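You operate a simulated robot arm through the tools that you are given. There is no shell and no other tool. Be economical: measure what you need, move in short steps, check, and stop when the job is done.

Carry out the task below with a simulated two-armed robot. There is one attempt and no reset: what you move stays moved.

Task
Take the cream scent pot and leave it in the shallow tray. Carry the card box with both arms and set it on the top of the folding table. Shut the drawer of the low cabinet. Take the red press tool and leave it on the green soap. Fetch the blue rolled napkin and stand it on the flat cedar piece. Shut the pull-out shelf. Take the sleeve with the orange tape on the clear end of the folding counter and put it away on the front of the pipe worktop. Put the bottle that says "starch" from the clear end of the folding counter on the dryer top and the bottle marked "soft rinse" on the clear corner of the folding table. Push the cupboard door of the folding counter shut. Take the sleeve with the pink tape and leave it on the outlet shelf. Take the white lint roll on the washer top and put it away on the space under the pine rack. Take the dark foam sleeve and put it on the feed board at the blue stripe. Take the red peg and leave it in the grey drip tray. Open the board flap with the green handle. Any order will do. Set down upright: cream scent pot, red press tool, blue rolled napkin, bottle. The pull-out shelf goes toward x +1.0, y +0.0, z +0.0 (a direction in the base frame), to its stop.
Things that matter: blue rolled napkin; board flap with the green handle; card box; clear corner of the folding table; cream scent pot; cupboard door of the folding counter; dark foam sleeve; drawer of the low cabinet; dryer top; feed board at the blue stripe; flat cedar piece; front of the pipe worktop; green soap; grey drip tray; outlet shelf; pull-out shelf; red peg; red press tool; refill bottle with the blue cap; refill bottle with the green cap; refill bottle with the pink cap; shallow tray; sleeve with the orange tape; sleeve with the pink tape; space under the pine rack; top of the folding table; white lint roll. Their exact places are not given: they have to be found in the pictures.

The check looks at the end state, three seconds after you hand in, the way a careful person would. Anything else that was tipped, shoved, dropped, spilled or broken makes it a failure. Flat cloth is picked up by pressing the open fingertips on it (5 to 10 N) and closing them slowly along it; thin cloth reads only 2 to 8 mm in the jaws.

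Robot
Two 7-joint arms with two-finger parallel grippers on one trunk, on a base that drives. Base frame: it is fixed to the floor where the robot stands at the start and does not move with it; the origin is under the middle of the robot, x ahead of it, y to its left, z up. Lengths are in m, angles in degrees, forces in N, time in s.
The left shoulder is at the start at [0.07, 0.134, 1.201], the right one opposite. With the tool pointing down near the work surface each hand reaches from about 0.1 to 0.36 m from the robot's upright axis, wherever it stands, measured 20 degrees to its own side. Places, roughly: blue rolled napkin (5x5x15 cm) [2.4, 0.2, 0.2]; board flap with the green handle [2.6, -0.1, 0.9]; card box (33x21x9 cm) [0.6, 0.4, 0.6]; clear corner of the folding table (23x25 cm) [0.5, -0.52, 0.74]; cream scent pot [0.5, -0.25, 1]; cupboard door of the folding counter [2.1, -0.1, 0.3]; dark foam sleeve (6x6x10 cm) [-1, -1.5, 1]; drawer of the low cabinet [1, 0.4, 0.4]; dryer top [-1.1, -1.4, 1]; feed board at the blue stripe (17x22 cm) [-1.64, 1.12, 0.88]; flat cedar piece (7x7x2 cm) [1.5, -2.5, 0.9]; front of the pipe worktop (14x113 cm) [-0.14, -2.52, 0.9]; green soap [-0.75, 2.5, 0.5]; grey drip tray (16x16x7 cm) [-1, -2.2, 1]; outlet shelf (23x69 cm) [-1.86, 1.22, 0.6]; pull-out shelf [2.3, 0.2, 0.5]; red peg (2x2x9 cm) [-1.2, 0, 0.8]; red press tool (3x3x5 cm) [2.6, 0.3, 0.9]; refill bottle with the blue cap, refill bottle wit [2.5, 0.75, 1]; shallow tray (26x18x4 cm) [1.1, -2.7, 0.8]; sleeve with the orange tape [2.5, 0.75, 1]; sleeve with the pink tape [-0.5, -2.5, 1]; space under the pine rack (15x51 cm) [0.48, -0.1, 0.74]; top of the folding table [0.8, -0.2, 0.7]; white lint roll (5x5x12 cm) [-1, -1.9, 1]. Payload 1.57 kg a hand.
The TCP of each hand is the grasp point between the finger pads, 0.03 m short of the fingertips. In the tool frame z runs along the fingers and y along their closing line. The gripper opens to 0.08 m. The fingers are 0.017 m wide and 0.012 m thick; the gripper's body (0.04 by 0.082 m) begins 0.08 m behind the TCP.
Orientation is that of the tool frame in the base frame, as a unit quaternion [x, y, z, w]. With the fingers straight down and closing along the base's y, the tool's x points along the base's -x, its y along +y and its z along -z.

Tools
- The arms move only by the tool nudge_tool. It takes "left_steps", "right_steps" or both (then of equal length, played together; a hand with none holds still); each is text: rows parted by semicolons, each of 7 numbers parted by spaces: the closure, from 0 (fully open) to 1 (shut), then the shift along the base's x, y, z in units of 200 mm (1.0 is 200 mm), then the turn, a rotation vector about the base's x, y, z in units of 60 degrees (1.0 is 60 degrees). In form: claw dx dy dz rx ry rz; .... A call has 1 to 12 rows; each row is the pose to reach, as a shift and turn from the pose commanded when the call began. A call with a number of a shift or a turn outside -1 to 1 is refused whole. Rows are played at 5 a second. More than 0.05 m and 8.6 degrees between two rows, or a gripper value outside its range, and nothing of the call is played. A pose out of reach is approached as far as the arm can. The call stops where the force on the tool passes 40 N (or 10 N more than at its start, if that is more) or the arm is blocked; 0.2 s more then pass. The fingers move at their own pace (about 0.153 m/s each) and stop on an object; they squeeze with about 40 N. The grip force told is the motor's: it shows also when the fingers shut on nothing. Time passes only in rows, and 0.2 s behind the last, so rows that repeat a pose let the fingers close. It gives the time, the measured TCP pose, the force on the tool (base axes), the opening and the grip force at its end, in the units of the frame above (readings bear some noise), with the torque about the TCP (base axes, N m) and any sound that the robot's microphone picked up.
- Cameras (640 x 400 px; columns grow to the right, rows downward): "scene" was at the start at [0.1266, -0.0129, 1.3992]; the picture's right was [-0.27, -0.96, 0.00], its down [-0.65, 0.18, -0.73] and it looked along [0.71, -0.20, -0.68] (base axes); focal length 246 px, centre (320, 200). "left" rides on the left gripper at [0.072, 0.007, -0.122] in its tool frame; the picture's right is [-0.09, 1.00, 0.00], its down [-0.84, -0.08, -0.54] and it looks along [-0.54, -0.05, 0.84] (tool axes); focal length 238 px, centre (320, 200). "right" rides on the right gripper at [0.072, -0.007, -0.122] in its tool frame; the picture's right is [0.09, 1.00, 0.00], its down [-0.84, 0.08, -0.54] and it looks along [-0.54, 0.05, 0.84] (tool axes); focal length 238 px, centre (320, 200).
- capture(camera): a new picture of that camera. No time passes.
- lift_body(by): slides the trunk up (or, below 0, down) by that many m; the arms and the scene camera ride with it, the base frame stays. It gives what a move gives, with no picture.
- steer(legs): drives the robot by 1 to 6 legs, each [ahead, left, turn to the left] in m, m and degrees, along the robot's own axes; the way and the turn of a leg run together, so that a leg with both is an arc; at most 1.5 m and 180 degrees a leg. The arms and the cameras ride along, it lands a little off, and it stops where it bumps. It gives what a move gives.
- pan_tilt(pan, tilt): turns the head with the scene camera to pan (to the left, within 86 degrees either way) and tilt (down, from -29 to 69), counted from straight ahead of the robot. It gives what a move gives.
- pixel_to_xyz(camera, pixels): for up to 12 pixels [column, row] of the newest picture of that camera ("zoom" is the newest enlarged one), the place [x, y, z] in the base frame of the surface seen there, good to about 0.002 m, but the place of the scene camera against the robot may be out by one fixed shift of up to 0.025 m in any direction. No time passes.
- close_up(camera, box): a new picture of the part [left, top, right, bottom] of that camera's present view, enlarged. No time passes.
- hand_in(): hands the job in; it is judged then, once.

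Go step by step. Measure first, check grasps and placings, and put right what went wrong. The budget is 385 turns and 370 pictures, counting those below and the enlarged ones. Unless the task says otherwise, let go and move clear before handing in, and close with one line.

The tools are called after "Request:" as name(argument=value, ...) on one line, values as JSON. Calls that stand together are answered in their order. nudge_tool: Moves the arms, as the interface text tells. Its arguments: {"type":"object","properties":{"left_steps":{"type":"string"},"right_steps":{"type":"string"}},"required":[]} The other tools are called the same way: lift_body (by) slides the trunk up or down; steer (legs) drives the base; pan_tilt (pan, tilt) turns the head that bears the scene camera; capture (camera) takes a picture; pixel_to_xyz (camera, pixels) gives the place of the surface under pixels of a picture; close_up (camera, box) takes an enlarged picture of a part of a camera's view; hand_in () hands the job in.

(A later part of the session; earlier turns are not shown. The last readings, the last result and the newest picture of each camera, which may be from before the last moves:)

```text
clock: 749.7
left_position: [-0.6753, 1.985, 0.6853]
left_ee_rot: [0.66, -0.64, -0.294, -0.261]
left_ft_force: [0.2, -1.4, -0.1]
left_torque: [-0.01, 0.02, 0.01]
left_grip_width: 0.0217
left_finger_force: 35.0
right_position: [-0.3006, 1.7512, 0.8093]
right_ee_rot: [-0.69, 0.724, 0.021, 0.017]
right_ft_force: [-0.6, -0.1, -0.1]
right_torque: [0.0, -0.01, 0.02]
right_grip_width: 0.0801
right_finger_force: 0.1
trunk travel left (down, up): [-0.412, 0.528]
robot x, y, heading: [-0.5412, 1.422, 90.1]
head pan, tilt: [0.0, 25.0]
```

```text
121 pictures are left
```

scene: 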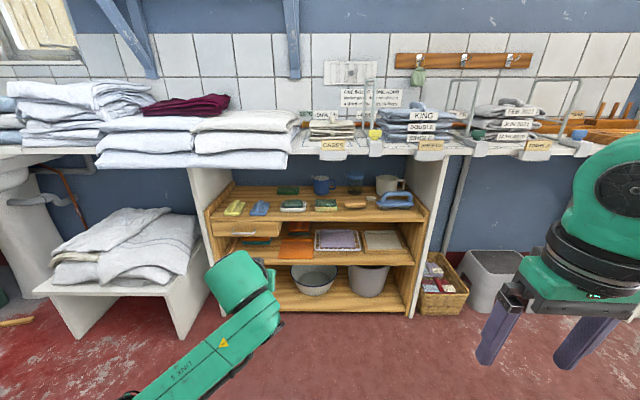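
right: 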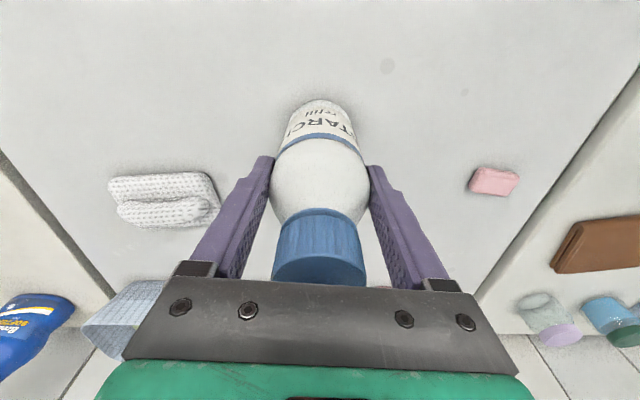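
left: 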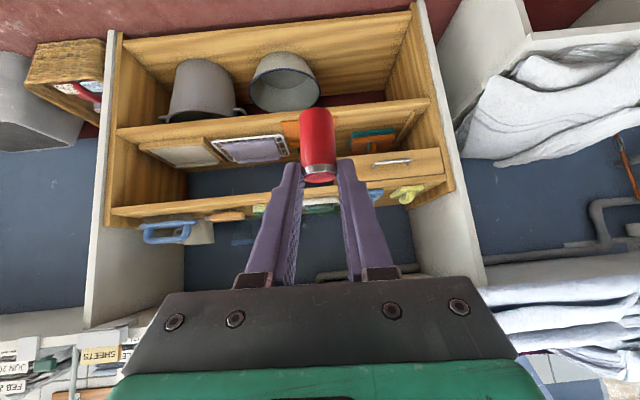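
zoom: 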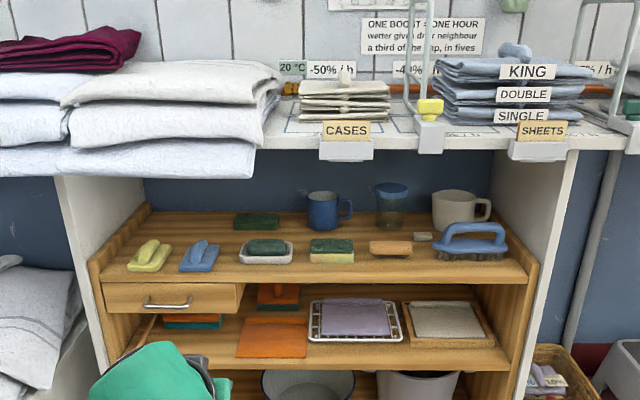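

Request:
close_up(camera="scene", box=[210, 165, 350, 225])

Request:
pixel_to_xyz(camera="scene", pixels=[[293, 201], [293, 206], [326, 203], [288, 189], [340, 214], [234, 208], [260, 208], [320, 160], [300, 150], [293, 208], [352, 204]])

```text
4.57 times, centred on (280, 195) of scene
```

zoom: 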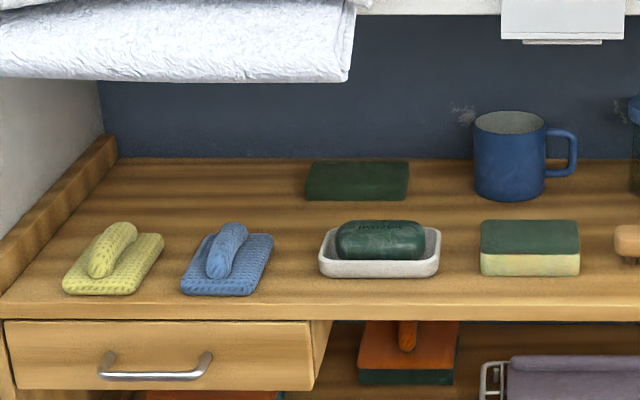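

```text
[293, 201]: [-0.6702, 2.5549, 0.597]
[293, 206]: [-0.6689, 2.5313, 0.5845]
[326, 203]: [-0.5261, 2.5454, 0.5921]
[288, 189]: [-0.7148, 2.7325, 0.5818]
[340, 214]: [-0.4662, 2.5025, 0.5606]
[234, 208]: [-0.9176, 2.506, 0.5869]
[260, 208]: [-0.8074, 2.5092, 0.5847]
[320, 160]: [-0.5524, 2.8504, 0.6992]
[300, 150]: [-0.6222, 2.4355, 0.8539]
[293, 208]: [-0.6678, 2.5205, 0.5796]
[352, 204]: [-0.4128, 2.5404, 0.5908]
```

The green soap (embossed bar on the white dish) is at about (−0.67,2.56), counter edge z≈0.87 at y≈2.45. I drive 0.35 ahead and measure with the wrist camera.

Request:
steer(legs=[[0.33, 0, 0]])

Request:
capture(camera="left")

Request:
capture(camera="scene")

```text
clock: 751.9
left_position: [-0.6788, 2.3177, 0.6866]
left_ee_rot: [0.66, -0.641, -0.294, -0.261]
left_ft_force: [0.4, 0.5, -1.4]
left_torque: [-0.01, 0.02, -0.04]
left_grip_width: 0.0215
left_finger_force: 34.9
right_position: [-0.3056, 2.0871, 0.8085]
right_ee_rot: [-0.691, 0.723, 0.02, 0.017]
right_ft_force: [0.7, 0.5, 0.3]
right_torque: [0.01, 0.01, -0.02]
right_grip_width: 0.0799
right_finger_force: 0.1
trunk travel left (down, up): [-0.412, 0.528]
robot x, y, heading: [-0.544, 1.7548, 90.5]
head pan, tilt: [0.0, 25.0]
```

```text
119 pictures are left
```

left: 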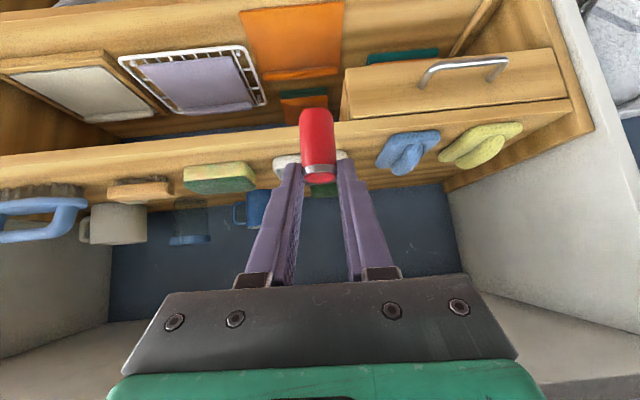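

```text
118 pictures are left
```

scene: 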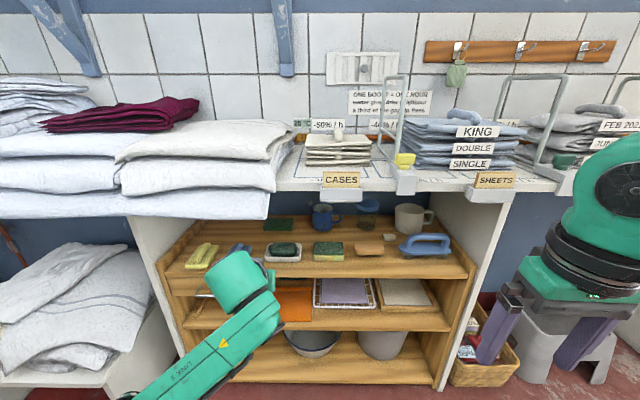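

I measure the overhanging cloth stack edge, counter edge, and the soap from both cameras.

Request:
pixel_to_xyz(camera="scene", pixels=[[266, 213], [240, 217], [268, 190], [300, 190], [300, 183], [283, 247], [283, 242], [272, 247], [296, 247], [283, 258], [300, 265], [276, 170]])

Request:
close_up(camera="scene", box=[230, 160, 350, 280])

Request:
pixel_to_xyz(camera="left", pixels=[[285, 160], [345, 155], [280, 165], [220, 170], [400, 150], [220, 160], [200, 135], [325, 190], [245, 125]])

```text
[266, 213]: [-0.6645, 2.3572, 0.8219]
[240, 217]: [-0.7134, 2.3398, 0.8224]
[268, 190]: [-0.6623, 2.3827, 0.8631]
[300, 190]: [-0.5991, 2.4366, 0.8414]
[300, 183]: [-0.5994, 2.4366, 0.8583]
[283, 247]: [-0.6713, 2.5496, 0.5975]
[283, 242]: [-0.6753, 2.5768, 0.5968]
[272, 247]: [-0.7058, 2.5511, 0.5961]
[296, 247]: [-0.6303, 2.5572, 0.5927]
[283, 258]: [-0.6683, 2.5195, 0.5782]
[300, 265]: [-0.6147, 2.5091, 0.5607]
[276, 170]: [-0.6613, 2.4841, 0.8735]
```

```text
3.33 times, centred on (290, 220) of scene
```

zoom: 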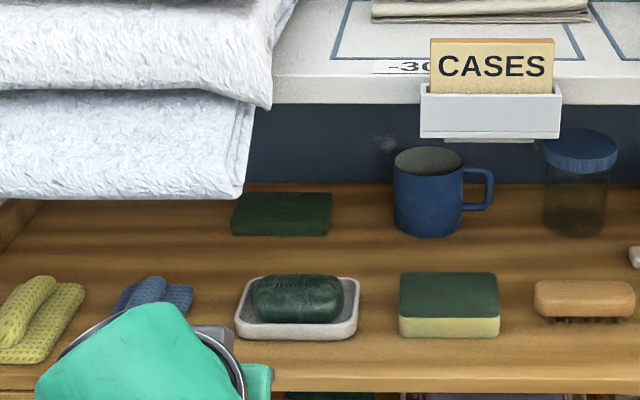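

```text
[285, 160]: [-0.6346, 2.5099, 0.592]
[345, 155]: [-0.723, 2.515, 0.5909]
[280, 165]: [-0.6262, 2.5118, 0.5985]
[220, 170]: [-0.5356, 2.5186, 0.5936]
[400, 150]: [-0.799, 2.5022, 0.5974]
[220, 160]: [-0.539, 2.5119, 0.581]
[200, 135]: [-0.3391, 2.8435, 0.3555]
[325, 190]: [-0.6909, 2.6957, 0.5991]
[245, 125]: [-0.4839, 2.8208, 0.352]
```

A cloth stack and label holder overhang the front, so a 45° hand won't fit. I'll set the tool upright on the empty low-cabinet top and regrip it with a flatter hand. I back out and go there.

Request:
steer(legs=[[-0.45, 0, 0], [0, 0, -90.5], [0, -0.85, 0]])

Request:
lift_body(by=0.1)

Request:
pan_tilt(pan=-5, tilt=40)

Request:
capture(camera="scene")

```text
clock: 762.6
left_position: [0.02, 0.5857, 0.6872]
left_ee_rot: [-0.015, 0.919, 0.025, 0.392]
left_ft_force: [-0.3, 0.7, -1.4]
left_torque: [-0.03, -0.01, -0.02]
left_grip_width: 0.0216
left_finger_force: 34.4
right_position: [-0.2121, 0.2116, 0.8091]
right_ee_rot: [0.023, 0.999, 0.004, 0.026]
right_ft_force: [0.5, 0.2, 1.0]
right_torque: [0.03, 0.01, 0.01]
right_grip_width: 0.0798
right_finger_force: 0.0
trunk travel left (down, up): [-0.412, 0.528]
robot x, y, heading: [-0.5452, 0.4503, 0.5]
head pan, tilt: [0.0, 25.0]
```

```text
clock: 763.9
left_position: [0.0199, 0.5843, 0.7867]
left_ee_rot: [-0.014, 0.919, 0.024, 0.393]
left_ft_force: [0.1, 0.9, 0.4]
left_torque: [0.0, 0.01, 0.01]
left_grip_width: 0.0218
left_finger_force: 34.5
right_position: [-0.2108, 0.2104, 0.9086]
right_ee_rot: [0.023, 0.999, 0.003, 0.026]
right_ft_force: [-0.5, -0.1, 0.0]
right_torque: [0.0, 0.01, -0.01]
right_grip_width: 0.0799
right_finger_force: 0.0
trunk travel left (down, up): [-0.512, 0.428]
robot x, y, heading: [-0.5396, 0.4523, 0.6]
head pan, tilt: [0.0, 25.0]
```

```text
clock: 764.7
left_position: [0.0205, 0.5837, 0.7869]
left_ee_rot: [-0.014, 0.919, 0.023, 0.393]
left_ft_force: [0.0, 0.5, -0.4]
left_torque: [0.01, -0.03, 0.02]
left_grip_width: 0.0219
left_finger_force: 34.9
right_position: [-0.2129, 0.2106, 0.9088]
right_ee_rot: [0.023, 0.999, 0.003, 0.027]
right_ft_force: [0.2, 0.4, 0.0]
right_torque: [0.02, 0.0, 0.01]
right_grip_width: 0.08
right_finger_force: 0.1
trunk travel left (down, up): [-0.512, 0.428]
robot x, y, heading: [-0.5435, 0.4507, 0.4]
head pan, tilt: [-5.0, 40.0]
```

```text
116 pictures are left
```

scene: 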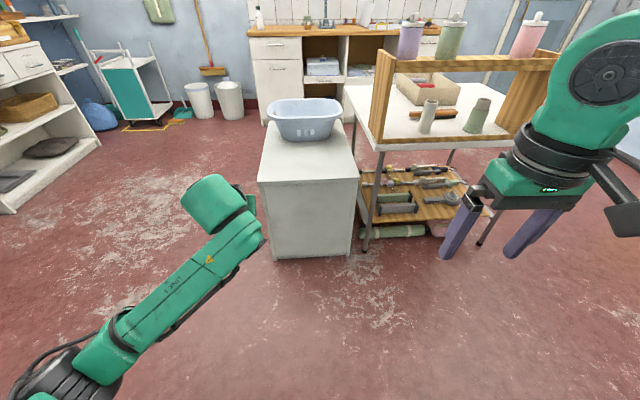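

The cabinet top front is free. I drive up so the tool is above (0.52,0.57).

Request:
steer(legs=[[0.49, -0.01, 0]])

Request:
lift_body(by=-0.14)

Request:
capture(camera="left")

Request:
capture(camera="scene")

```text
clock: 767.6
left_position: [0.5111, 0.5754, 0.7855]
left_ee_rot: [-0.012, 0.92, 0.022, 0.392]
left_ft_force: [-0.2, 0.1, -1.0]
left_torque: [0.01, 0.0, 0.01]
left_grip_width: 0.0216
left_finger_force: 34.4
right_position: [0.2772, 0.2038, 0.9092]
right_ee_rot: [0.024, 0.999, 0.003, 0.026]
right_ft_force: [0.4, -0.3, -0.8]
right_torque: [-0.04, 0.04, 0.0]
right_grip_width: 0.0801
right_finger_force: 0.1
trunk travel left (down, up): [-0.512, 0.428]
robot x, y, heading: [-0.0516, 0.4458, 0.4]
head pan, tilt: [-5.0, 40.0]
```

```text
clock: 769.2
left_position: [0.5111, 0.5758, 0.6466]
left_ee_rot: [-0.012, 0.919, 0.023, 0.393]
left_ft_force: [-0.3, -0.6, 0.6]
left_torque: [0.01, 0.02, 0.0]
left_grip_width: 0.0219
left_finger_force: 34.9
right_position: [0.2767, 0.2039, 0.7688]
right_ee_rot: [0.024, 0.999, 0.004, 0.027]
right_ft_force: [-0.3, 0.2, 0.0]
right_torque: [-0.02, -0.02, -0.01]
right_grip_width: 0.0801
right_finger_force: 0.1
trunk travel left (down, up): [-0.372, 0.568]
robot x, y, heading: [-0.051, 0.4447, 0.4]
head pan, tilt: [-5.0, 40.0]
```

```text
115 pictures are left
```

left: 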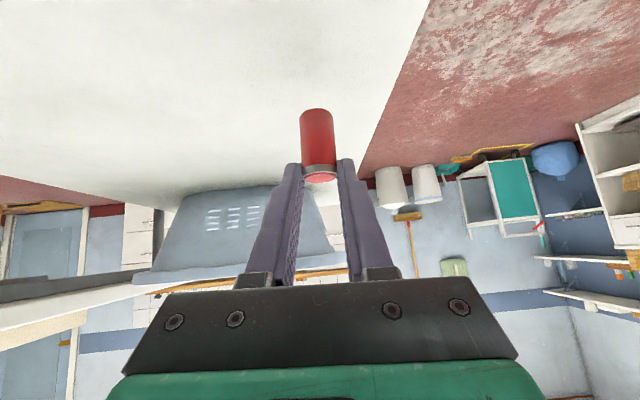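

```text
114 pictures are left
```

scene: 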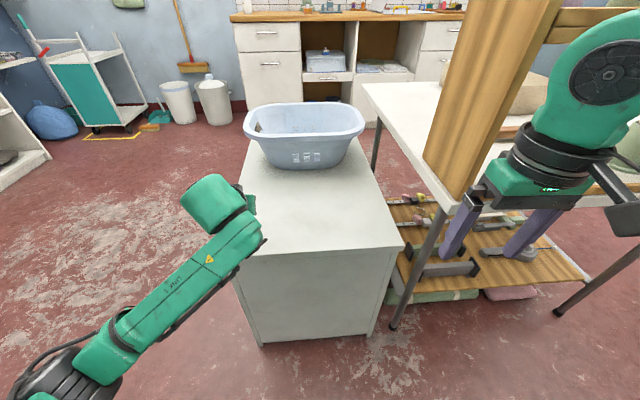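

Request:
nudge_tool(left_steps="1 0 0 -0.05 0 0 0;1 0 0 -0.09 0 0 0;1 0 0 -0.11 0 0 0;1 0 0 -0.125 0 0 0;1 0 0 -0.14 0 0 0;1 0 0 -0.14 0 0 0")

Request:
capture(camera="left")

```text
clock: 770.6
left_position: [0.5127, 0.5757, 0.6198]
left_ee_rot: [-0.012, 0.919, 0.023, 0.393]
left_ft_force: [-0.7, 0.0, -0.7]
left_torque: [-0.01, -0.02, -0.01]
left_grip_width: 0.0218
left_finger_force: 34.1
right_position: [0.2768, 0.2037, 0.7683]
right_ee_rot: [0.024, 0.999, 0.003, 0.026]
right_ft_force: [-0.5, -0.6, -0.8]
right_torque: [-0.03, -0.01, -0.01]
right_grip_width: 0.08
right_finger_force: 0.1
trunk travel left (down, up): [-0.372, 0.568]
robot x, y, heading: [-0.0535, 0.4447, 0.1]
head pan, tilt: [-5.0, 40.0]
```

```text
113 pictures are left
```

left: 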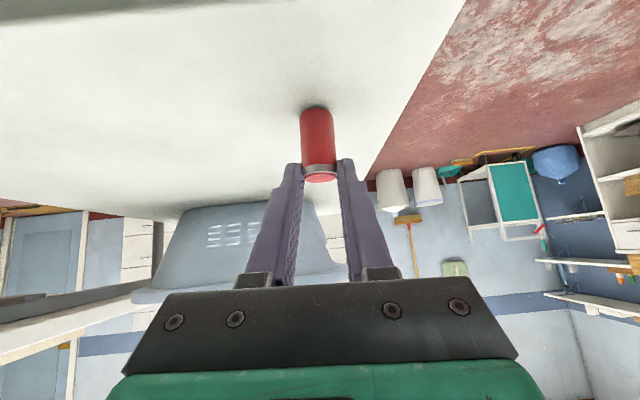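

Request:
nudge_tool(left_steps="1 0 0 -0.01 0 0 0;1 0 0 -0.02 0 0 0;1 0 0 -0.03 0 0 0;1 0 0 -0.04 0 0 0;1 0 0 -0.04 0 0 0")

```text
clock: 771.9
left_position: [0.5111, 0.5756, 0.6163]
left_ee_rot: [-0.013, 0.917, 0.023, 0.398]
left_ft_force: [7.0, 1.5, 24.2]
left_torque: [-0.07, -0.57, 0.02]
left_grip_width: 0.0219
left_finger_force: 34.6
right_position: [0.2743, 0.2036, 0.7696]
right_ee_rot: [0.024, 0.999, 0.002, 0.029]
right_ft_force: [-0.6, 0.8, -0.4]
right_torque: [-0.03, 0.0, 0.04]
right_grip_width: 0.0801
right_finger_force: 0.0
trunk travel left (down, up): [-0.372, 0.568]
robot x, y, heading: [-0.0538, 0.4454, 0.3]
head pan, tilt: [-5.0, 40.0]
```

Contact. Ease, open, withdraw along the hand axis.

Request:
nudge_tool(left_steps="1 0 0 0.02 0 0 0;0.8 0 0 0.02 0 0 0;0.5 0 0 0.02 0 0 0;0.5 0 0 0.02 0 0 0;0.5 -0.1 0 0.12 0 0 0;0.5 -0.2 0 0.22 0 0 0;0.3 -0.35 0 0.36 0 0 0;0 -0.5 0 0.45 0 0 0;0 -0.5 0 0.45 0 0 0")

Request:
capture(camera="left")

```text
clock: 773.9
left_position: [0.4127, 0.5749, 0.7027]
left_ee_rot: [-0.011, 0.92, 0.022, 0.392]
left_ft_force: [0.6, 0.0, 0.4]
left_torque: [0.03, 0.0, 0.02]
left_grip_width: 0.0799
left_finger_force: 0.0
right_position: [0.2759, 0.2029, 0.7677]
right_ee_rot: [0.024, 0.999, 0.003, 0.027]
right_ft_force: [0.3, -0.2, 0.6]
right_torque: [0.01, -0.01, 0.0]
right_grip_width: 0.0804
right_finger_force: 0.0
trunk travel left (down, up): [-0.372, 0.568]
robot x, y, heading: [-0.0503, 0.4453, 0.2]
head pan, tilt: [-5.0, 40.0]
```

```text
112 pictures are left
```

left: 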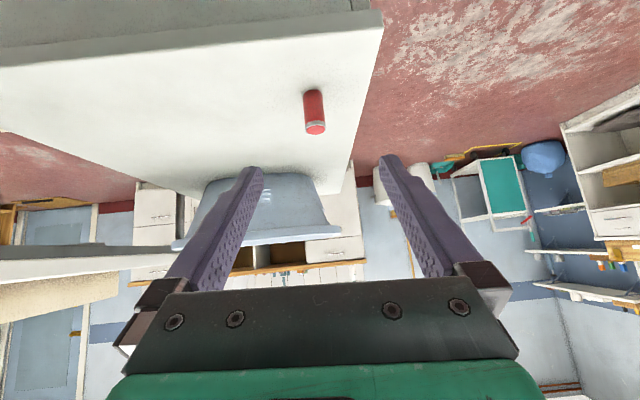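

The tool stands upright on the cabinet. I flatten the hand to about 20° below horizontal and re-approach.

Request:
nudge_tool(left_steps="0 -0.1 0 0 0 -0.1 0;0 -0.2 0 0 0 -0.2 0;0 -0.25 0 0 0 -0.3 0;0 -0.25 0 0 0 -0.4 0;0 -0.25 0 0 0 -0.42 0;0 -0.25 0 0 0 -0.42 0")

Request:
lift_body(by=-0.1)

Request:
capture(camera="left")

```text
clock: 774.7
left_position: [0.3786, 0.5923, 0.7011]
left_ee_rot: [0.047, 0.826, 0.132, 0.546]
left_ft_force: [0.4, -0.6, -0.2]
left_torque: [-0.02, -0.01, 0.01]
left_grip_width: 0.0802
left_finger_force: 0.1
left hand out of reach, approached as far as the arm can: row 3, 4
right_position: [0.2773, 0.2034, 0.7676]
right_ee_rot: [0.025, 0.999, 0.003, 0.026]
right_ft_force: [0.3, -0.9, 0.8]
right_torque: [0.0, 0.01, 0.01]
right_grip_width: 0.0801
right_finger_force: 0.1
trunk travel left (down, up): [-0.372, 0.568]
robot x, y, heading: [-0.0473, 0.4461, 0.7]
head pan, tilt: [-5.0, 40.0]
stopped in row 4 (left hand): the arm was blocked; the commanded pose is now the measured one
```

```text
clock: 776.0
left_position: [0.3794, 0.5915, 0.6019]
left_ee_rot: [0.048, 0.826, 0.13, 0.547]
left_ft_force: [-0.3, 0.2, -0.1]
left_torque: [0.0, -0.03, -0.03]
left_grip_width: 0.08
left_finger_force: 0.0
right_position: [0.2762, 0.2031, 0.6676]
right_ee_rot: [0.025, 0.999, 0.003, 0.026]
right_ft_force: [0.4, 0.8, -1.3]
right_torque: [-0.03, 0.0, -0.01]
right_grip_width: 0.0799
right_finger_force: 0.1
trunk travel left (down, up): [-0.272, 0.668]
robot x, y, heading: [-0.054, 0.4415, 0.2]
head pan, tilt: [-5.0, 40.0]
```

```text
111 pictures are left
```

left: 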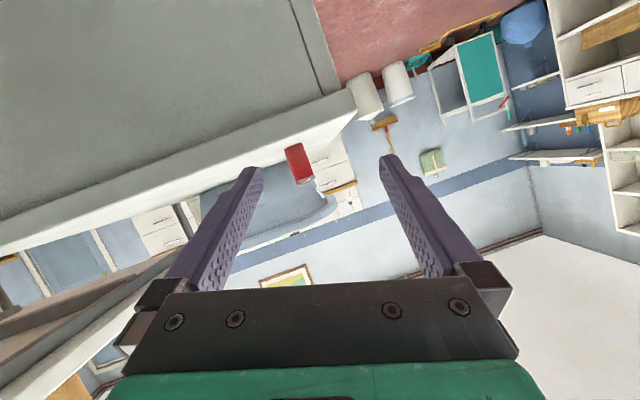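

The hand rolled about 15° (cramped). I back the base 6 cm, extend the hand and correct its orientation.

Request:
steer(legs=[[-0.08, 0, 0]])

Request:
nudge_tool(left_steps="0 0.2 -0.02 0 0 0 0;0 0.4 -0.04 0 -0.06 -0.01 -0.02;0 0.6 -0.06 0 -0.13 -0.03 -0.035;0 0.7 -0.08 0 -0.2 -0.04 -0.05;0 0.7 -0.08 0 -0.255 -0.05 -0.069;0 0.7 -0.08 0 -0.255 -0.05 -0.069")

Request:
capture(camera="left")

```text
clock: 777.1
left_position: [0.2979, 0.5908, 0.6027]
left_ee_rot: [0.048, 0.826, 0.13, 0.547]
left_ft_force: [-0.8, 0.2, 0.1]
left_torque: [0.01, 0.02, -0.01]
left_grip_width: 0.0799
left_finger_force: 0.1
right_position: [0.1958, 0.2027, 0.668]
right_ee_rot: [0.024, 0.999, 0.003, 0.027]
right_ft_force: [-0.4, 0.9, -0.1]
right_torque: [0.01, -0.07, 0.0]
right_grip_width: 0.0796
right_finger_force: 0.0
trunk travel left (down, up): [-0.272, 0.668]
robot x, y, heading: [-0.1349, 0.4421, 0.3]
head pan, tilt: [-5.0, 40.0]
```

```text
clock: 778.0
left_position: [0.4152, 0.6017, 0.5868]
left_ee_rot: [0.048, 0.826, 0.119, 0.549]
left_ft_force: [-17.4, -1.8, 4.0]
left_torque: [-0.18, 0.4, -0.88]
left_grip_width: 0.0793
left_finger_force: 0.0
right_position: [0.1932, 0.2027, 0.6684]
right_ee_rot: [0.023, 0.999, 0.003, 0.027]
right_ft_force: [0.6, -0.1, -0.2]
right_torque: [-0.04, 0.04, 0.03]
right_grip_width: 0.08
right_finger_force: 0.1
trunk travel left (down, up): [-0.272, 0.668]
robot x, y, heading: [-0.1309, 0.4411, 0.3]
head pan, tilt: [-5.0, 40.0]
stopped in row 4 (left hand): the force on the tool passed its limit (the readings are from after the stop); the commanded pose is now the measured one
```

```text
110 pictures are left
```

left: 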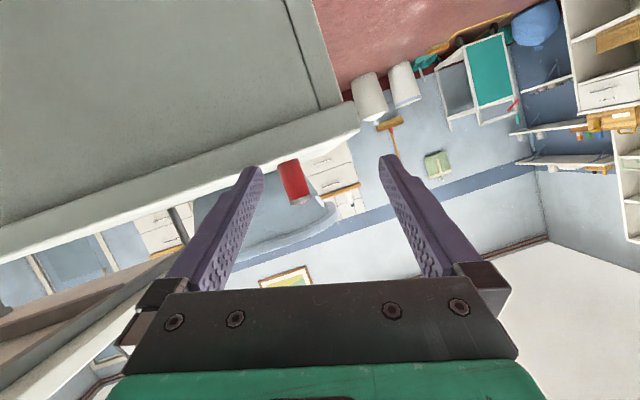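

The lower finger touched the cabinet edge. I retreat, rise 4 cm, fix the roll there, then re-approach.

Request:
nudge_tool(left_steps="0 -0.2 0 0.05 0 0 0;0 -0.3 0 0.2 0 0 0;0 -0.3 0 0.3 -0.06 -0.01 -0.02;0 -0.3 0 0.3 -0.13 -0.03 -0.035;0 -0.3 0 0.3 -0.2 -0.04 -0.05;0 -0.3 0 0.3 -0.255 -0.05 -0.06;0 -0.3 0 0.3 -0.255 -0.05 -0.06")

Request:
capture(camera="left")

```text
clock: 779.5
left_position: [0.3585, 0.6207, 0.6377]
left_ee_rot: [0.023, 0.818, 0.049, 0.572]
left_ft_force: [-0.1, 0.7, -0.1]
left_torque: [0.01, 0.02, 0.0]
left_grip_width: 0.0801
left_finger_force: 0.1
right_position: [0.1965, 0.2031, 0.6681]
right_ee_rot: [0.024, 0.999, 0.003, 0.026]
right_ft_force: [-0.7, -0.7, -0.5]
right_torque: [0.03, 0.02, -0.02]
right_grip_width: 0.0799
right_finger_force: 0.2
trunk travel left (down, up): [-0.272, 0.668]
robot x, y, heading: [-0.1338, 0.4459, 0.3]
head pan, tilt: [-5.0, 40.0]
```

```text
109 pictures are left
```

left: 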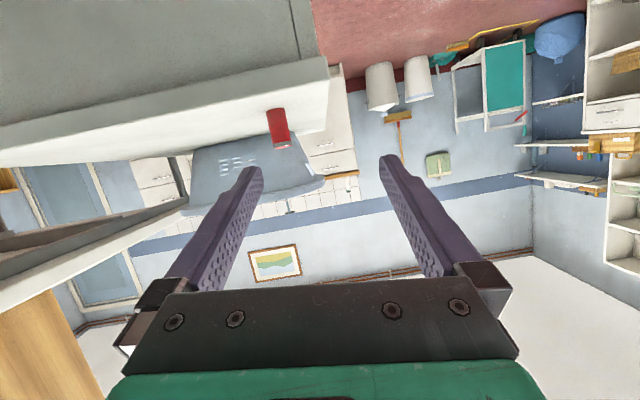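

Request:
pixel_to_xyz(camera="left", pixels=[[272, 120], [279, 120], [286, 118], [275, 110], [281, 135], [283, 147], [250, 100]])

Request:
nudge_tool(left_steps="0 0 -0.1 0 -0.05 0 -0.01;0 0.05 -0.2 -0.05 -0.1 0 -0.017;0 0.1 -0.23 -0.1 -0.1 0 -0.017;0 0.1 -0.23 -0.1 -0.1 0 -0.017")

Request:
capture(camera="left")

```text
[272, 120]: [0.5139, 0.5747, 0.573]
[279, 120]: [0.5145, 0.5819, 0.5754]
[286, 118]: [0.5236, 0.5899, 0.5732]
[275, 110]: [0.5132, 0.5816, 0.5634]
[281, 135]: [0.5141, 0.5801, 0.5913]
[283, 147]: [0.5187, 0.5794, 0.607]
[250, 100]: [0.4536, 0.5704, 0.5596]
```

```text
clock: 779.9
left_position: [0.3606, 0.6165, 0.6419]
left_ee_rot: [0.02, 0.816, 0.046, 0.576]
left_ft_force: [-0.9, 0.2, 0.1]
left_torque: [0.02, 0.02, 0.01]
left_grip_width: 0.08
left_finger_force: 0.2
right_position: [0.1967, 0.2036, 0.6668]
right_ee_rot: [0.024, 0.999, 0.003, 0.025]
right_ft_force: [-0.1, 0.2, 0.1]
right_torque: [-0.01, 0.02, 0.0]
right_grip_width: 0.08
right_finger_force: 0.1
trunk travel left (down, up): [-0.272, 0.668]
robot x, y, heading: [-0.1337, 0.4428, 0.1]
head pan, tilt: [-5.0, 40.0]
stopped in row 1 (left hand): the arm was blocked; the commanded pose is now the measured one
```

```text
108 pictures are left
```

left: 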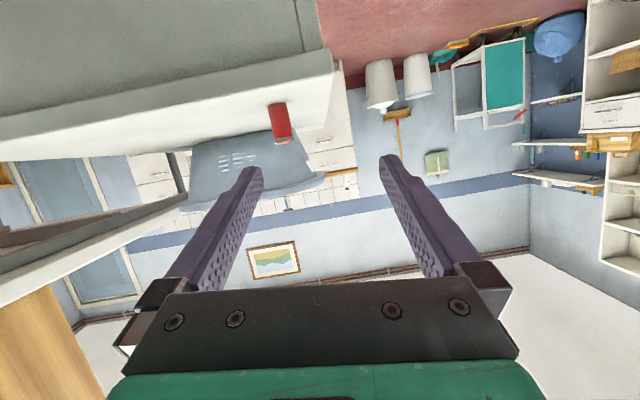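

The tool axis is (0.526,0.581). The arm is blocked when cramped; I extend forward above the tool first, then correct y/roll.

Request:
nudge_tool(left_steps="0 0.2 0 0.05 0 0 0;0 0.4 0 0.1 0 0 0;0 0.6 0 0.1 0 0 0;0 0.75 0 0.1 0 0 0;0 0.75 -0.08 0.1 -0.05 0 -0.01;0 0.75 -0.17 0.1 -0.1 0 -0.017;0 0.75 -0.17 0.1 -0.1 0 -0.017")

Request:
capture(camera="left")

```text
clock: 781.5
left_position: [0.5096, 0.5812, 0.6619]
left_ee_rot: [-0.004, 0.817, -0.004, 0.577]
left_ft_force: [0.8, -0.4, -0.1]
left_torque: [0.02, 0.03, -0.03]
left_grip_width: 0.0799
left_finger_force: 0.0
right_position: [0.1963, 0.2026, 0.6685]
right_ee_rot: [0.025, 0.999, 0.003, 0.026]
right_ft_force: [-0.4, 1.0, 0.2]
right_torque: [0.02, -0.02, 0.0]
right_grip_width: 0.0801
right_finger_force: 0.1
trunk travel left (down, up): [-0.272, 0.668]
robot x, y, heading: [-0.1316, 0.4412, 0.2]
head pan, tilt: [-5.0, 40.0]
```

```text
107 pictures are left
```

left: 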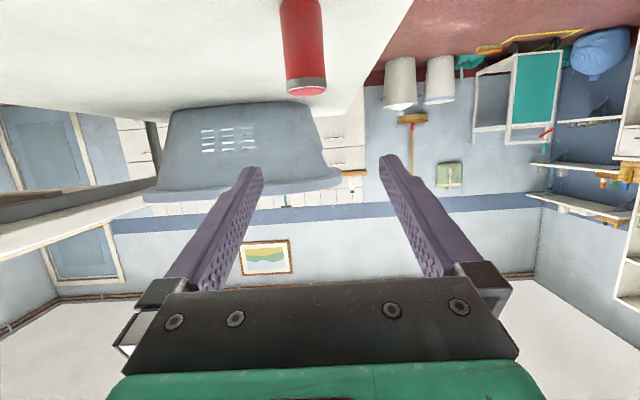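

Orientation is now clean. I lower around the tool and grip.

Request:
nudge_tool(left_steps="0.3 0.05 0 -0.1 0 0 0;0.3 0.06 0 -0.2 0 0 0;0.3 0.06 0 -0.32 0 0 0;0.3 0.06 0 -0.32 0 0 0;0.8 0.06 0 -0.32 0 0 0;1 0.06 0 -0.32 0 0 0;1 0.06 0 -0.32 0 0 0;1 0.06 0 -0.32 0 0 0")

Request:
capture(camera="left")

```text
clock: 783.3
left_position: [0.5214, 0.5805, 0.5997]
left_ee_rot: [-0.005, 0.816, -0.002, 0.577]
left_ft_force: [0.6, -0.4, -0.1]
left_torque: [0.01, 0.02, -0.04]
left_grip_width: 0.0217
left_finger_force: 34.5
right_position: [0.1954, 0.2033, 0.6676]
right_ee_rot: [0.024, 0.999, 0.002, 0.027]
right_ft_force: [-0.2, -0.8, -0.8]
right_torque: [-0.01, 0.0, -0.01]
right_grip_width: 0.0799
right_finger_force: 0.0
trunk travel left (down, up): [-0.272, 0.668]
robot x, y, heading: [-0.1331, 0.4444, 0.1]
head pan, tilt: [-5.0, 40.0]
```

```text
106 pictures are left
```

left: 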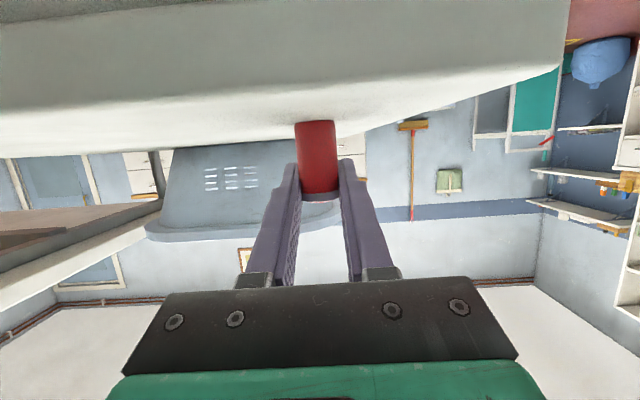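

Gripped mid-height (bottom ≈0.039 below TCP). I lift, back off, and return to the soap shelf.

Request:
lift_body(by=0.12)

Request:
steer(legs=[[-0.4, 0, 0], [0, 0, 90], [1.15, 0, 0]])

Request:
pan_tilt(pan=0, tilt=30)

Request:
capture(camera="scene")

```text
clock: 784.8
left_position: [0.5214, 0.5801, 0.7188]
left_ee_rot: [-0.004, 0.817, -0.003, 0.577]
left_ft_force: [0.1, 0.5, -1.0]
left_torque: [-0.02, -0.01, 0.01]
left_grip_width: 0.0219
left_finger_force: 34.7
right_position: [0.197, 0.2037, 0.7879]
right_ee_rot: [0.024, 0.999, 0.003, 0.026]
right_ft_force: [0.1, 0.5, 0.1]
right_torque: [0.01, 0.02, 0.04]
right_grip_width: 0.0802
right_finger_force: 0.0
trunk travel left (down, up): [-0.392, 0.548]
robot x, y, heading: [-0.1314, 0.4449, 0.5]
head pan, tilt: [-5.0, 40.0]
```

```text
clock: 796.7
left_position: [-0.7081, 2.2782, 0.7188]
left_ee_rot: [0.587, -0.568, -0.411, -0.406]
left_ft_force: [0.0, 0.1, -0.3]
left_torque: [-0.02, 0.0, 0.01]
left_grip_width: 0.0216
left_finger_force: 34.6
right_position: [-0.3223, 1.9614, 0.7872]
right_ee_rot: [-0.697, 0.716, 0.022, 0.016]
right_ft_force: [-0.4, 0.2, -0.2]
right_torque: [0.02, 0.03, 0.04]
right_grip_width: 0.0802
right_finger_force: 0.0
trunk travel left (down, up): [-0.392, 0.548]
robot x, y, heading: [-0.5545, 1.6261, 91.5]
head pan, tilt: [-5.0, 40.0]
```

```text
clock: 797.5
left_position: [-0.7082, 2.2784, 0.7188]
left_ee_rot: [0.588, -0.568, -0.41, -0.405]
left_ft_force: [-0.2, -0.1, -0.8]
left_torque: [0.0, -0.02, 0.01]
left_grip_width: 0.0219
left_finger_force: 34.7
right_position: [-0.323, 1.9603, 0.788]
right_ee_rot: [-0.698, 0.716, 0.021, 0.017]
right_ft_force: [0.0, 0.4, 0.1]
right_torque: [0.02, -0.03, 0.03]
right_grip_width: 0.0802
right_finger_force: 0.1
trunk travel left (down, up): [-0.392, 0.548]
robot x, y, heading: [-0.5564, 1.6271, 91.5]
head pan, tilt: [0.0, 30.0]
```

```text
105 pictures are left
```

scene: 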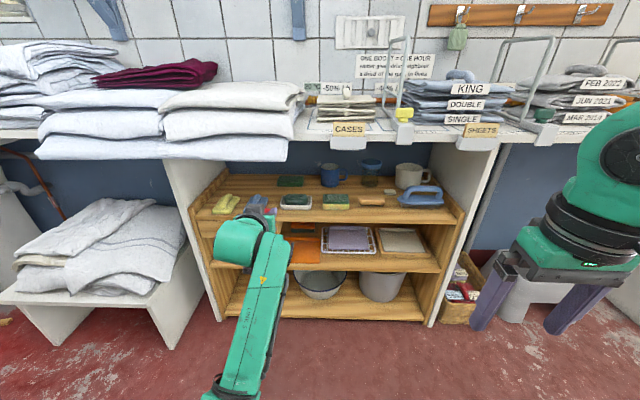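

I straighten, shift right a bit, and lower the trunk 4 cm to pass under the overhanging cloth.

Request:
steer(legs=[[0.1, -0.02, -1.5]])

Request:
lift_body(by=-0.042)

Request:
capture(camera="left")

Request:
close_up(camera="scene", box=[200, 120, 400, 280])

```text
clock: 798.6
left_position: [-0.6733, 2.382, 0.7191]
left_ee_rot: [0.58, -0.575, -0.405, -0.411]
left_ft_force: [0.0, 0.5, -0.9]
left_torque: [0.04, 0.0, -0.02]
left_grip_width: 0.0218
left_finger_force: 34.5
right_position: [-0.296, 2.0562, 0.7864]
right_ee_rot: [-0.689, 0.724, 0.02, 0.016]
right_ft_force: [0.3, -0.6, 0.0]
right_torque: [0.0, 0.01, 0.0]
right_grip_width: 0.0805
right_finger_force: 0.0
trunk travel left (down, up): [-0.392, 0.548]
robot x, y, heading: [-0.5398, 1.7259, 90.2]
head pan, tilt: [0.0, 30.0]
```

```text
clock: 799.5
left_position: [-0.6739, 2.3815, 0.6769]
left_ee_rot: [0.58, -0.575, -0.406, -0.411]
left_ft_force: [0.8, 0.6, -0.7]
left_torque: [-0.04, 0.01, 0.01]
left_grip_width: 0.0217
left_finger_force: 34.8
right_position: [-0.296, 2.0556, 0.7456]
right_ee_rot: [-0.689, 0.725, 0.021, 0.016]
right_ft_force: [-0.1, 0.1, 0.3]
right_torque: [-0.04, -0.02, 0.0]
right_grip_width: 0.0802
right_finger_force: 0.1
trunk travel left (down, up): [-0.35, 0.59]
robot x, y, heading: [-0.5395, 1.7251, 90.5]
head pan, tilt: [0.0, 30.0]
```

```text
104 pictures are left
```

left: 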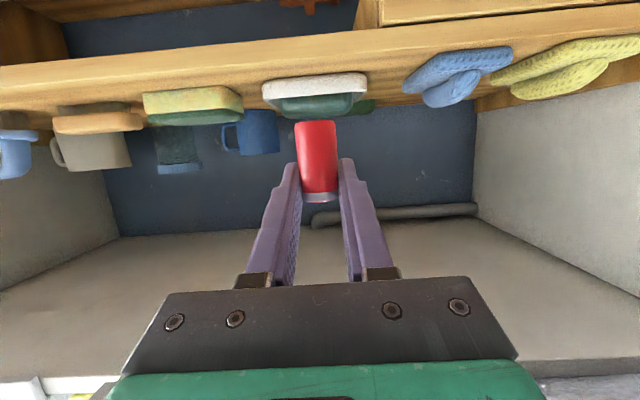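

```text
2.50 times, centred on (300, 200) of scene
```

zoom: 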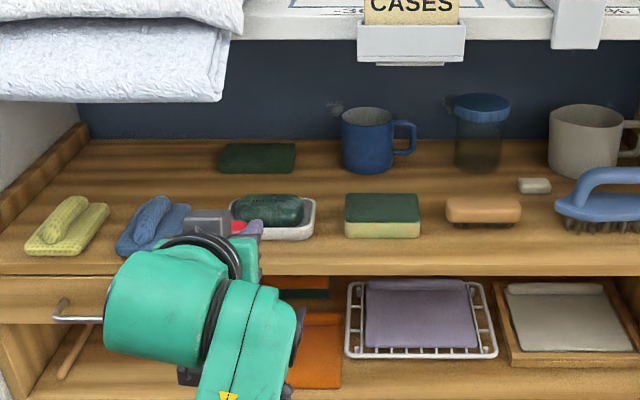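

Request:
pixel_to_xyz(camera="left", pixels=[[275, 105], [290, 108], [345, 108], [360, 100], [278, 98], [318, 100], [318, 110], [264, 90], [367, 85], [318, 118]])

Request:
pixel_to_xyz(camera="zoom", pixels=[[270, 205], [255, 205], [290, 205], [302, 212], [270, 196], [270, 215], [240, 208], [312, 215]])

```text
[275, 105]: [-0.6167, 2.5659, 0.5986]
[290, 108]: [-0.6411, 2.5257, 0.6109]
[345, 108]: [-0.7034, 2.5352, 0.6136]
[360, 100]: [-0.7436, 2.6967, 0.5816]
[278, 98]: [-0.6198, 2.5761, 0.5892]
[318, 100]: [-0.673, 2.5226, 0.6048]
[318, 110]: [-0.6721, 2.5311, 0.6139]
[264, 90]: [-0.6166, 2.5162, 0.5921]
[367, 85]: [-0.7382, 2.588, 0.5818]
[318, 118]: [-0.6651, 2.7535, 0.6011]
```

```text
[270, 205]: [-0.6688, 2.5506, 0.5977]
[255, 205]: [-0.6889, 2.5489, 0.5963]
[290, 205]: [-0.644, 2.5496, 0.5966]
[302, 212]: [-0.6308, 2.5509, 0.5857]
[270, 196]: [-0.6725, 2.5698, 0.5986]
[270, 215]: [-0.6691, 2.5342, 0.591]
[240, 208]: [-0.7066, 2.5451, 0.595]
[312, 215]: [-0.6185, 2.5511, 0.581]
```

Soap top z≈0.615, centre ≈(−0.672,2.551). I drive 0.16 ahead to bring the tool over it.

Request:
steer(legs=[[0.16, 0, 0]])

Request:
capture(camera="left")

Request:
capture(camera="scene")

Request:
close_up(camera="scene", box=[220, 180, 360, 290])

```text
clock: 800.9
left_position: [-0.6733, 2.5414, 0.6761]
left_ee_rot: [0.58, -0.576, -0.405, -0.41]
left_ft_force: [-0.5, -0.8, -1.5]
left_torque: [-0.01, 0.0, 0.01]
left_grip_width: 0.0215
left_finger_force: 35.1
right_position: [-0.2953, 2.2138, 0.7461]
right_ee_rot: [-0.688, 0.725, 0.02, 0.016]
right_ft_force: [0.7, -0.6, -0.3]
right_torque: [-0.01, 0.0, 0.02]
right_grip_width: 0.0802
right_finger_force: 0.0
trunk travel left (down, up): [-0.35, 0.59]
robot x, y, heading: [-0.5358, 1.8845, 89.9]
head pan, tilt: [0.0, 30.0]
```

```text
102 pictures are left
```

left: 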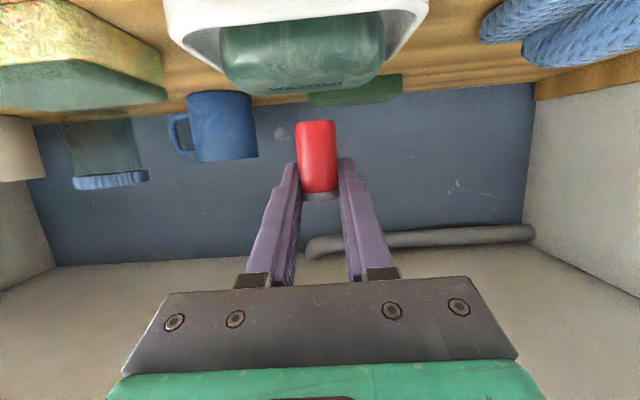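

```text
101 pictures are left
```

scene: 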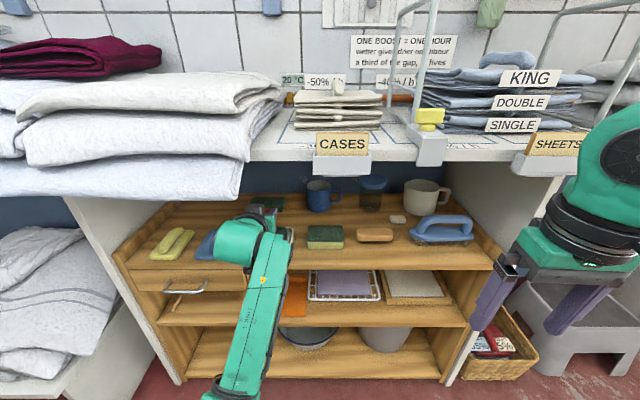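

```text
3.64 times, centred on (290, 235) of scene
```

zoom: 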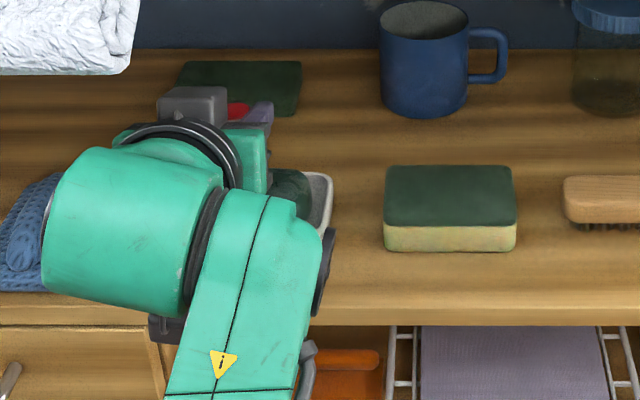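

Request:
pixel_to_xyz(camera="left", pixels=[[300, 30], [300, 55], [300, 75], [300, 84], [300, 90], [235, 60], [375, 60], [224, 40], [384, 30], [316, 128], [316, 150], [305, 150], [330, 150], [316, 190]])

```text
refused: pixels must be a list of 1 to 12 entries
```

Request:
pixel_to_xyz(camera="left", pixels=[[300, 30], [300, 55], [300, 75], [300, 84], [300, 90], [235, 60], [375, 60], [224, 40], [384, 30], [316, 128], [316, 150], [316, 190]])

```text
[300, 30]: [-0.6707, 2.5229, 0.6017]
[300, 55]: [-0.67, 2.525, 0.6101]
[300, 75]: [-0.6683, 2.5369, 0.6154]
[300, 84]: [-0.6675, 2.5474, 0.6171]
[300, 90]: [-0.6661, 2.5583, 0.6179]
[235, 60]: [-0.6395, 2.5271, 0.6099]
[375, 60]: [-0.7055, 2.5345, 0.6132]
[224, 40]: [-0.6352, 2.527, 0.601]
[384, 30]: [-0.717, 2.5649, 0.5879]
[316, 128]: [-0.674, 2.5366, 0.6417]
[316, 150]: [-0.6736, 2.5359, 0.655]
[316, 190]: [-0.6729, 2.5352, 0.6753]
```

Soap's crown peaks near y≈2.556, z≈0.618; tool axis is at 2.548. I shift 8 mm deeper and lower slowly to contact.

Request:
nudge_tool(left_steps="1 0.005 0.02 0 0 0 0;1 0.01 0.04 0 0 0 0;1 0.01 0.04 -0.03 0 0 0;1 0.01 0.04 -0.06 0 0 0;1 0.01 0.04 -0.075 0 0 0;1 0.01 0.04 -0.085 0 0 0;1 0.01 0.04 -0.095 0 0 0;1 0.01 0.04 -0.095 0 0 0")

Request:
capture(camera="left")

```text
clock: 802.7
left_position: [-0.6712, 2.5484, 0.6574]
left_ee_rot: [0.579, -0.575, -0.405, -0.411]
left_ft_force: [0.2, 0.5, -0.1]
left_torque: [0.01, -0.02, -0.02]
left_grip_width: 0.0217
left_finger_force: 34.4
right_position: [-0.2955, 2.2141, 0.7461]
right_ee_rot: [-0.688, 0.725, 0.021, 0.017]
right_ft_force: [0.2, 0.0, 0.3]
right_torque: [0.0, -0.02, -0.03]
right_grip_width: 0.08
right_finger_force: 0.2
trunk travel left (down, up): [-0.35, 0.59]
robot x, y, heading: [-0.5422, 1.8907, 90.1]
head pan, tilt: [0.0, 30.0]
```

```text
99 pictures are left
```

left: 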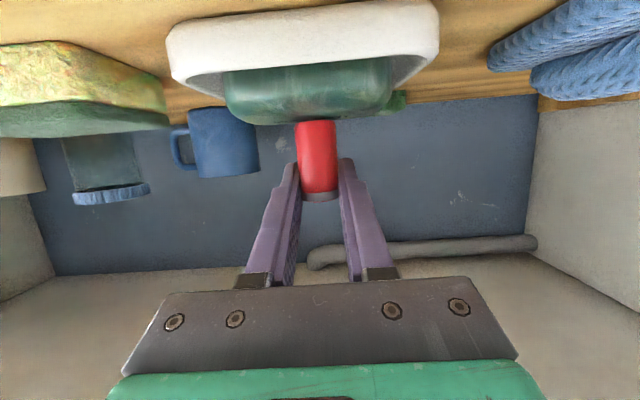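

Just above the soap. Lower in 1 mm steps to contact.

Request:
nudge_tool(left_steps="1 0 0 -0.005 0 0 0;1 0 0 -0.01 0 0 0;1 0 0 -0.015 0 0 0;1 0 0 -0.02 0 0 0;1 0 0 -0.02 0 0 0")

Request:
capture(camera="left")

```text
clock: 803.9
left_position: [-0.6715, 2.5486, 0.6567]
left_ee_rot: [0.579, -0.574, -0.407, -0.411]
left_ft_force: [0.0, 1.7, 4.3]
left_torque: [0.11, 0.05, -0.01]
left_grip_width: 0.0217
left_finger_force: 34.5
right_position: [-0.2955, 2.2139, 0.7463]
right_ee_rot: [-0.689, 0.725, 0.021, 0.016]
right_ft_force: [0.2, 0.2, 0.6]
right_torque: [0.0, 0.0, 0.0]
right_grip_width: 0.08
right_finger_force: 0.0
trunk travel left (down, up): [-0.35, 0.59]
robot x, y, heading: [-0.5376, 1.887, 89.9]
head pan, tilt: [0.0, 30.0]
```

```text
98 pictures are left
```

left: 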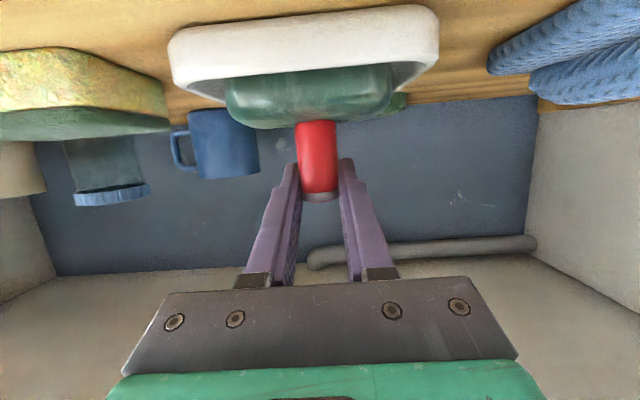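

Light contact (4 N). I open gently and withdraw straight back.

Request:
nudge_tool(left_steps="1 0 0 -0.003 0 0 0;0.85 0 0 -0.003 0 0 0;0.7 0 0 -0.003 0 0 0;0.5 0 0 -0.003 0 0 0;0.3 0 0 -0.003 0 0 0;0.3 0 -0.05 0 0 0 0;0.3 0 -0.15 0.01 0 0 0;0.3 0 -0.3 0.03 0 0 0;0 0 -0.45 0.05 0 0 0;0 0 -0.45 0.05 0 0 0")

Request:
capture(camera="left")

```text
clock: 806.0
left_position: [-0.6843, 2.4717, 0.7359]
left_ee_rot: [0.549, -0.545, -0.459, -0.438]
left_ft_force: [1.3, 0.3, -0.5]
left_torque: [0.0, -0.01, -0.02]
left_grip_width: 0.0801
left_finger_force: 0.1
right_position: [-0.2951, 2.215, 0.7469]
right_ee_rot: [-0.689, 0.725, 0.02, 0.015]
right_ft_force: [0.3, -0.3, 1.0]
right_torque: [-0.04, 0.0, 0.02]
right_grip_width: 0.0801
right_finger_force: 0.1
trunk travel left (down, up): [-0.35, 0.59]
robot x, y, heading: [-0.5407, 1.8842, 90.0]
head pan, tilt: [0.0, 30.0]
stopped in row 10 (left hand): the arm was blocked; the commanded pose is now the measured one
```

```text
97 pictures are left
```

left: 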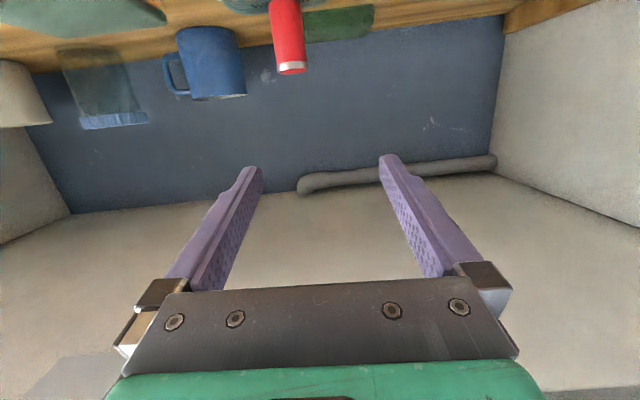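

The tool stands on the soap. The hand rose toward the cloth; I lower the trunk 3 cm, then back straight out.

Request:
lift_body(by=-0.035)

Request:
steer(legs=[[-0.35, 0, 0]])

Request:
capture(camera="scene")

Request:
close_up(camera="scene", box=[210, 100, 370, 240])

```text
clock: 806.8
left_position: [-0.6842, 2.4722, 0.7011]
left_ee_rot: [0.549, -0.545, -0.458, -0.438]
left_ft_force: [-0.7, 0.4, -0.7]
left_torque: [-0.01, 0.0, 0.01]
left_grip_width: 0.08
left_finger_force: 0.1
right_position: [-0.297, 2.214, 0.7121]
right_ee_rot: [-0.688, 0.725, 0.021, 0.017]
right_ft_force: [0.2, -0.3, 0.5]
right_torque: [0.02, -0.03, -0.01]
right_grip_width: 0.08
right_finger_force: 0.0
trunk travel left (down, up): [-0.315, 0.625]
robot x, y, heading: [-0.5366, 1.8856, 90.2]
head pan, tilt: [0.0, 30.0]
```

```text
clock: 809.1
left_position: [-0.6831, 2.1217, 0.6996]
left_ee_rot: [0.549, -0.545, -0.459, -0.438]
left_ft_force: [-0.6, -0.4, 0.2]
left_torque: [0.02, 0.02, -0.01]
left_grip_width: 0.0801
left_finger_force: 0.0
right_position: [-0.295, 1.8645, 0.7122]
right_ee_rot: [-0.689, 0.725, 0.021, 0.017]
right_ft_force: [0.3, 0.1, -0.4]
right_torque: [0.01, -0.01, -0.03]
right_grip_width: 0.0801
right_finger_force: 0.0
trunk travel left (down, up): [-0.315, 0.625]
robot x, y, heading: [-0.5392, 1.5379, 89.9]
head pan, tilt: [0.0, 30.0]
```

```text
96 pictures are left
```

scene: 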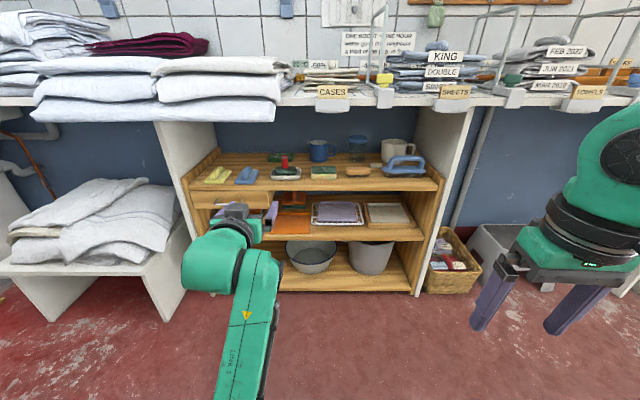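

```text
2.86 times, centred on (290, 170) of scene
```

zoom: 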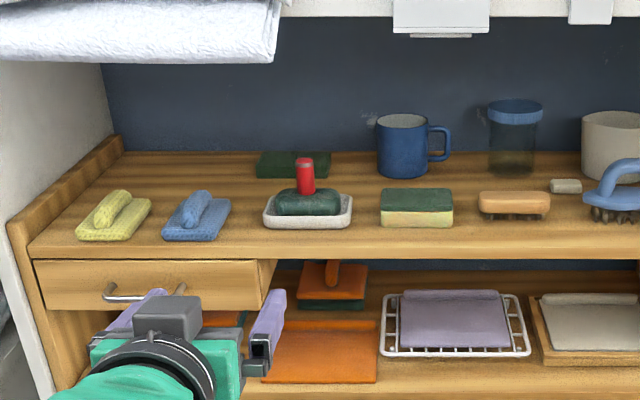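

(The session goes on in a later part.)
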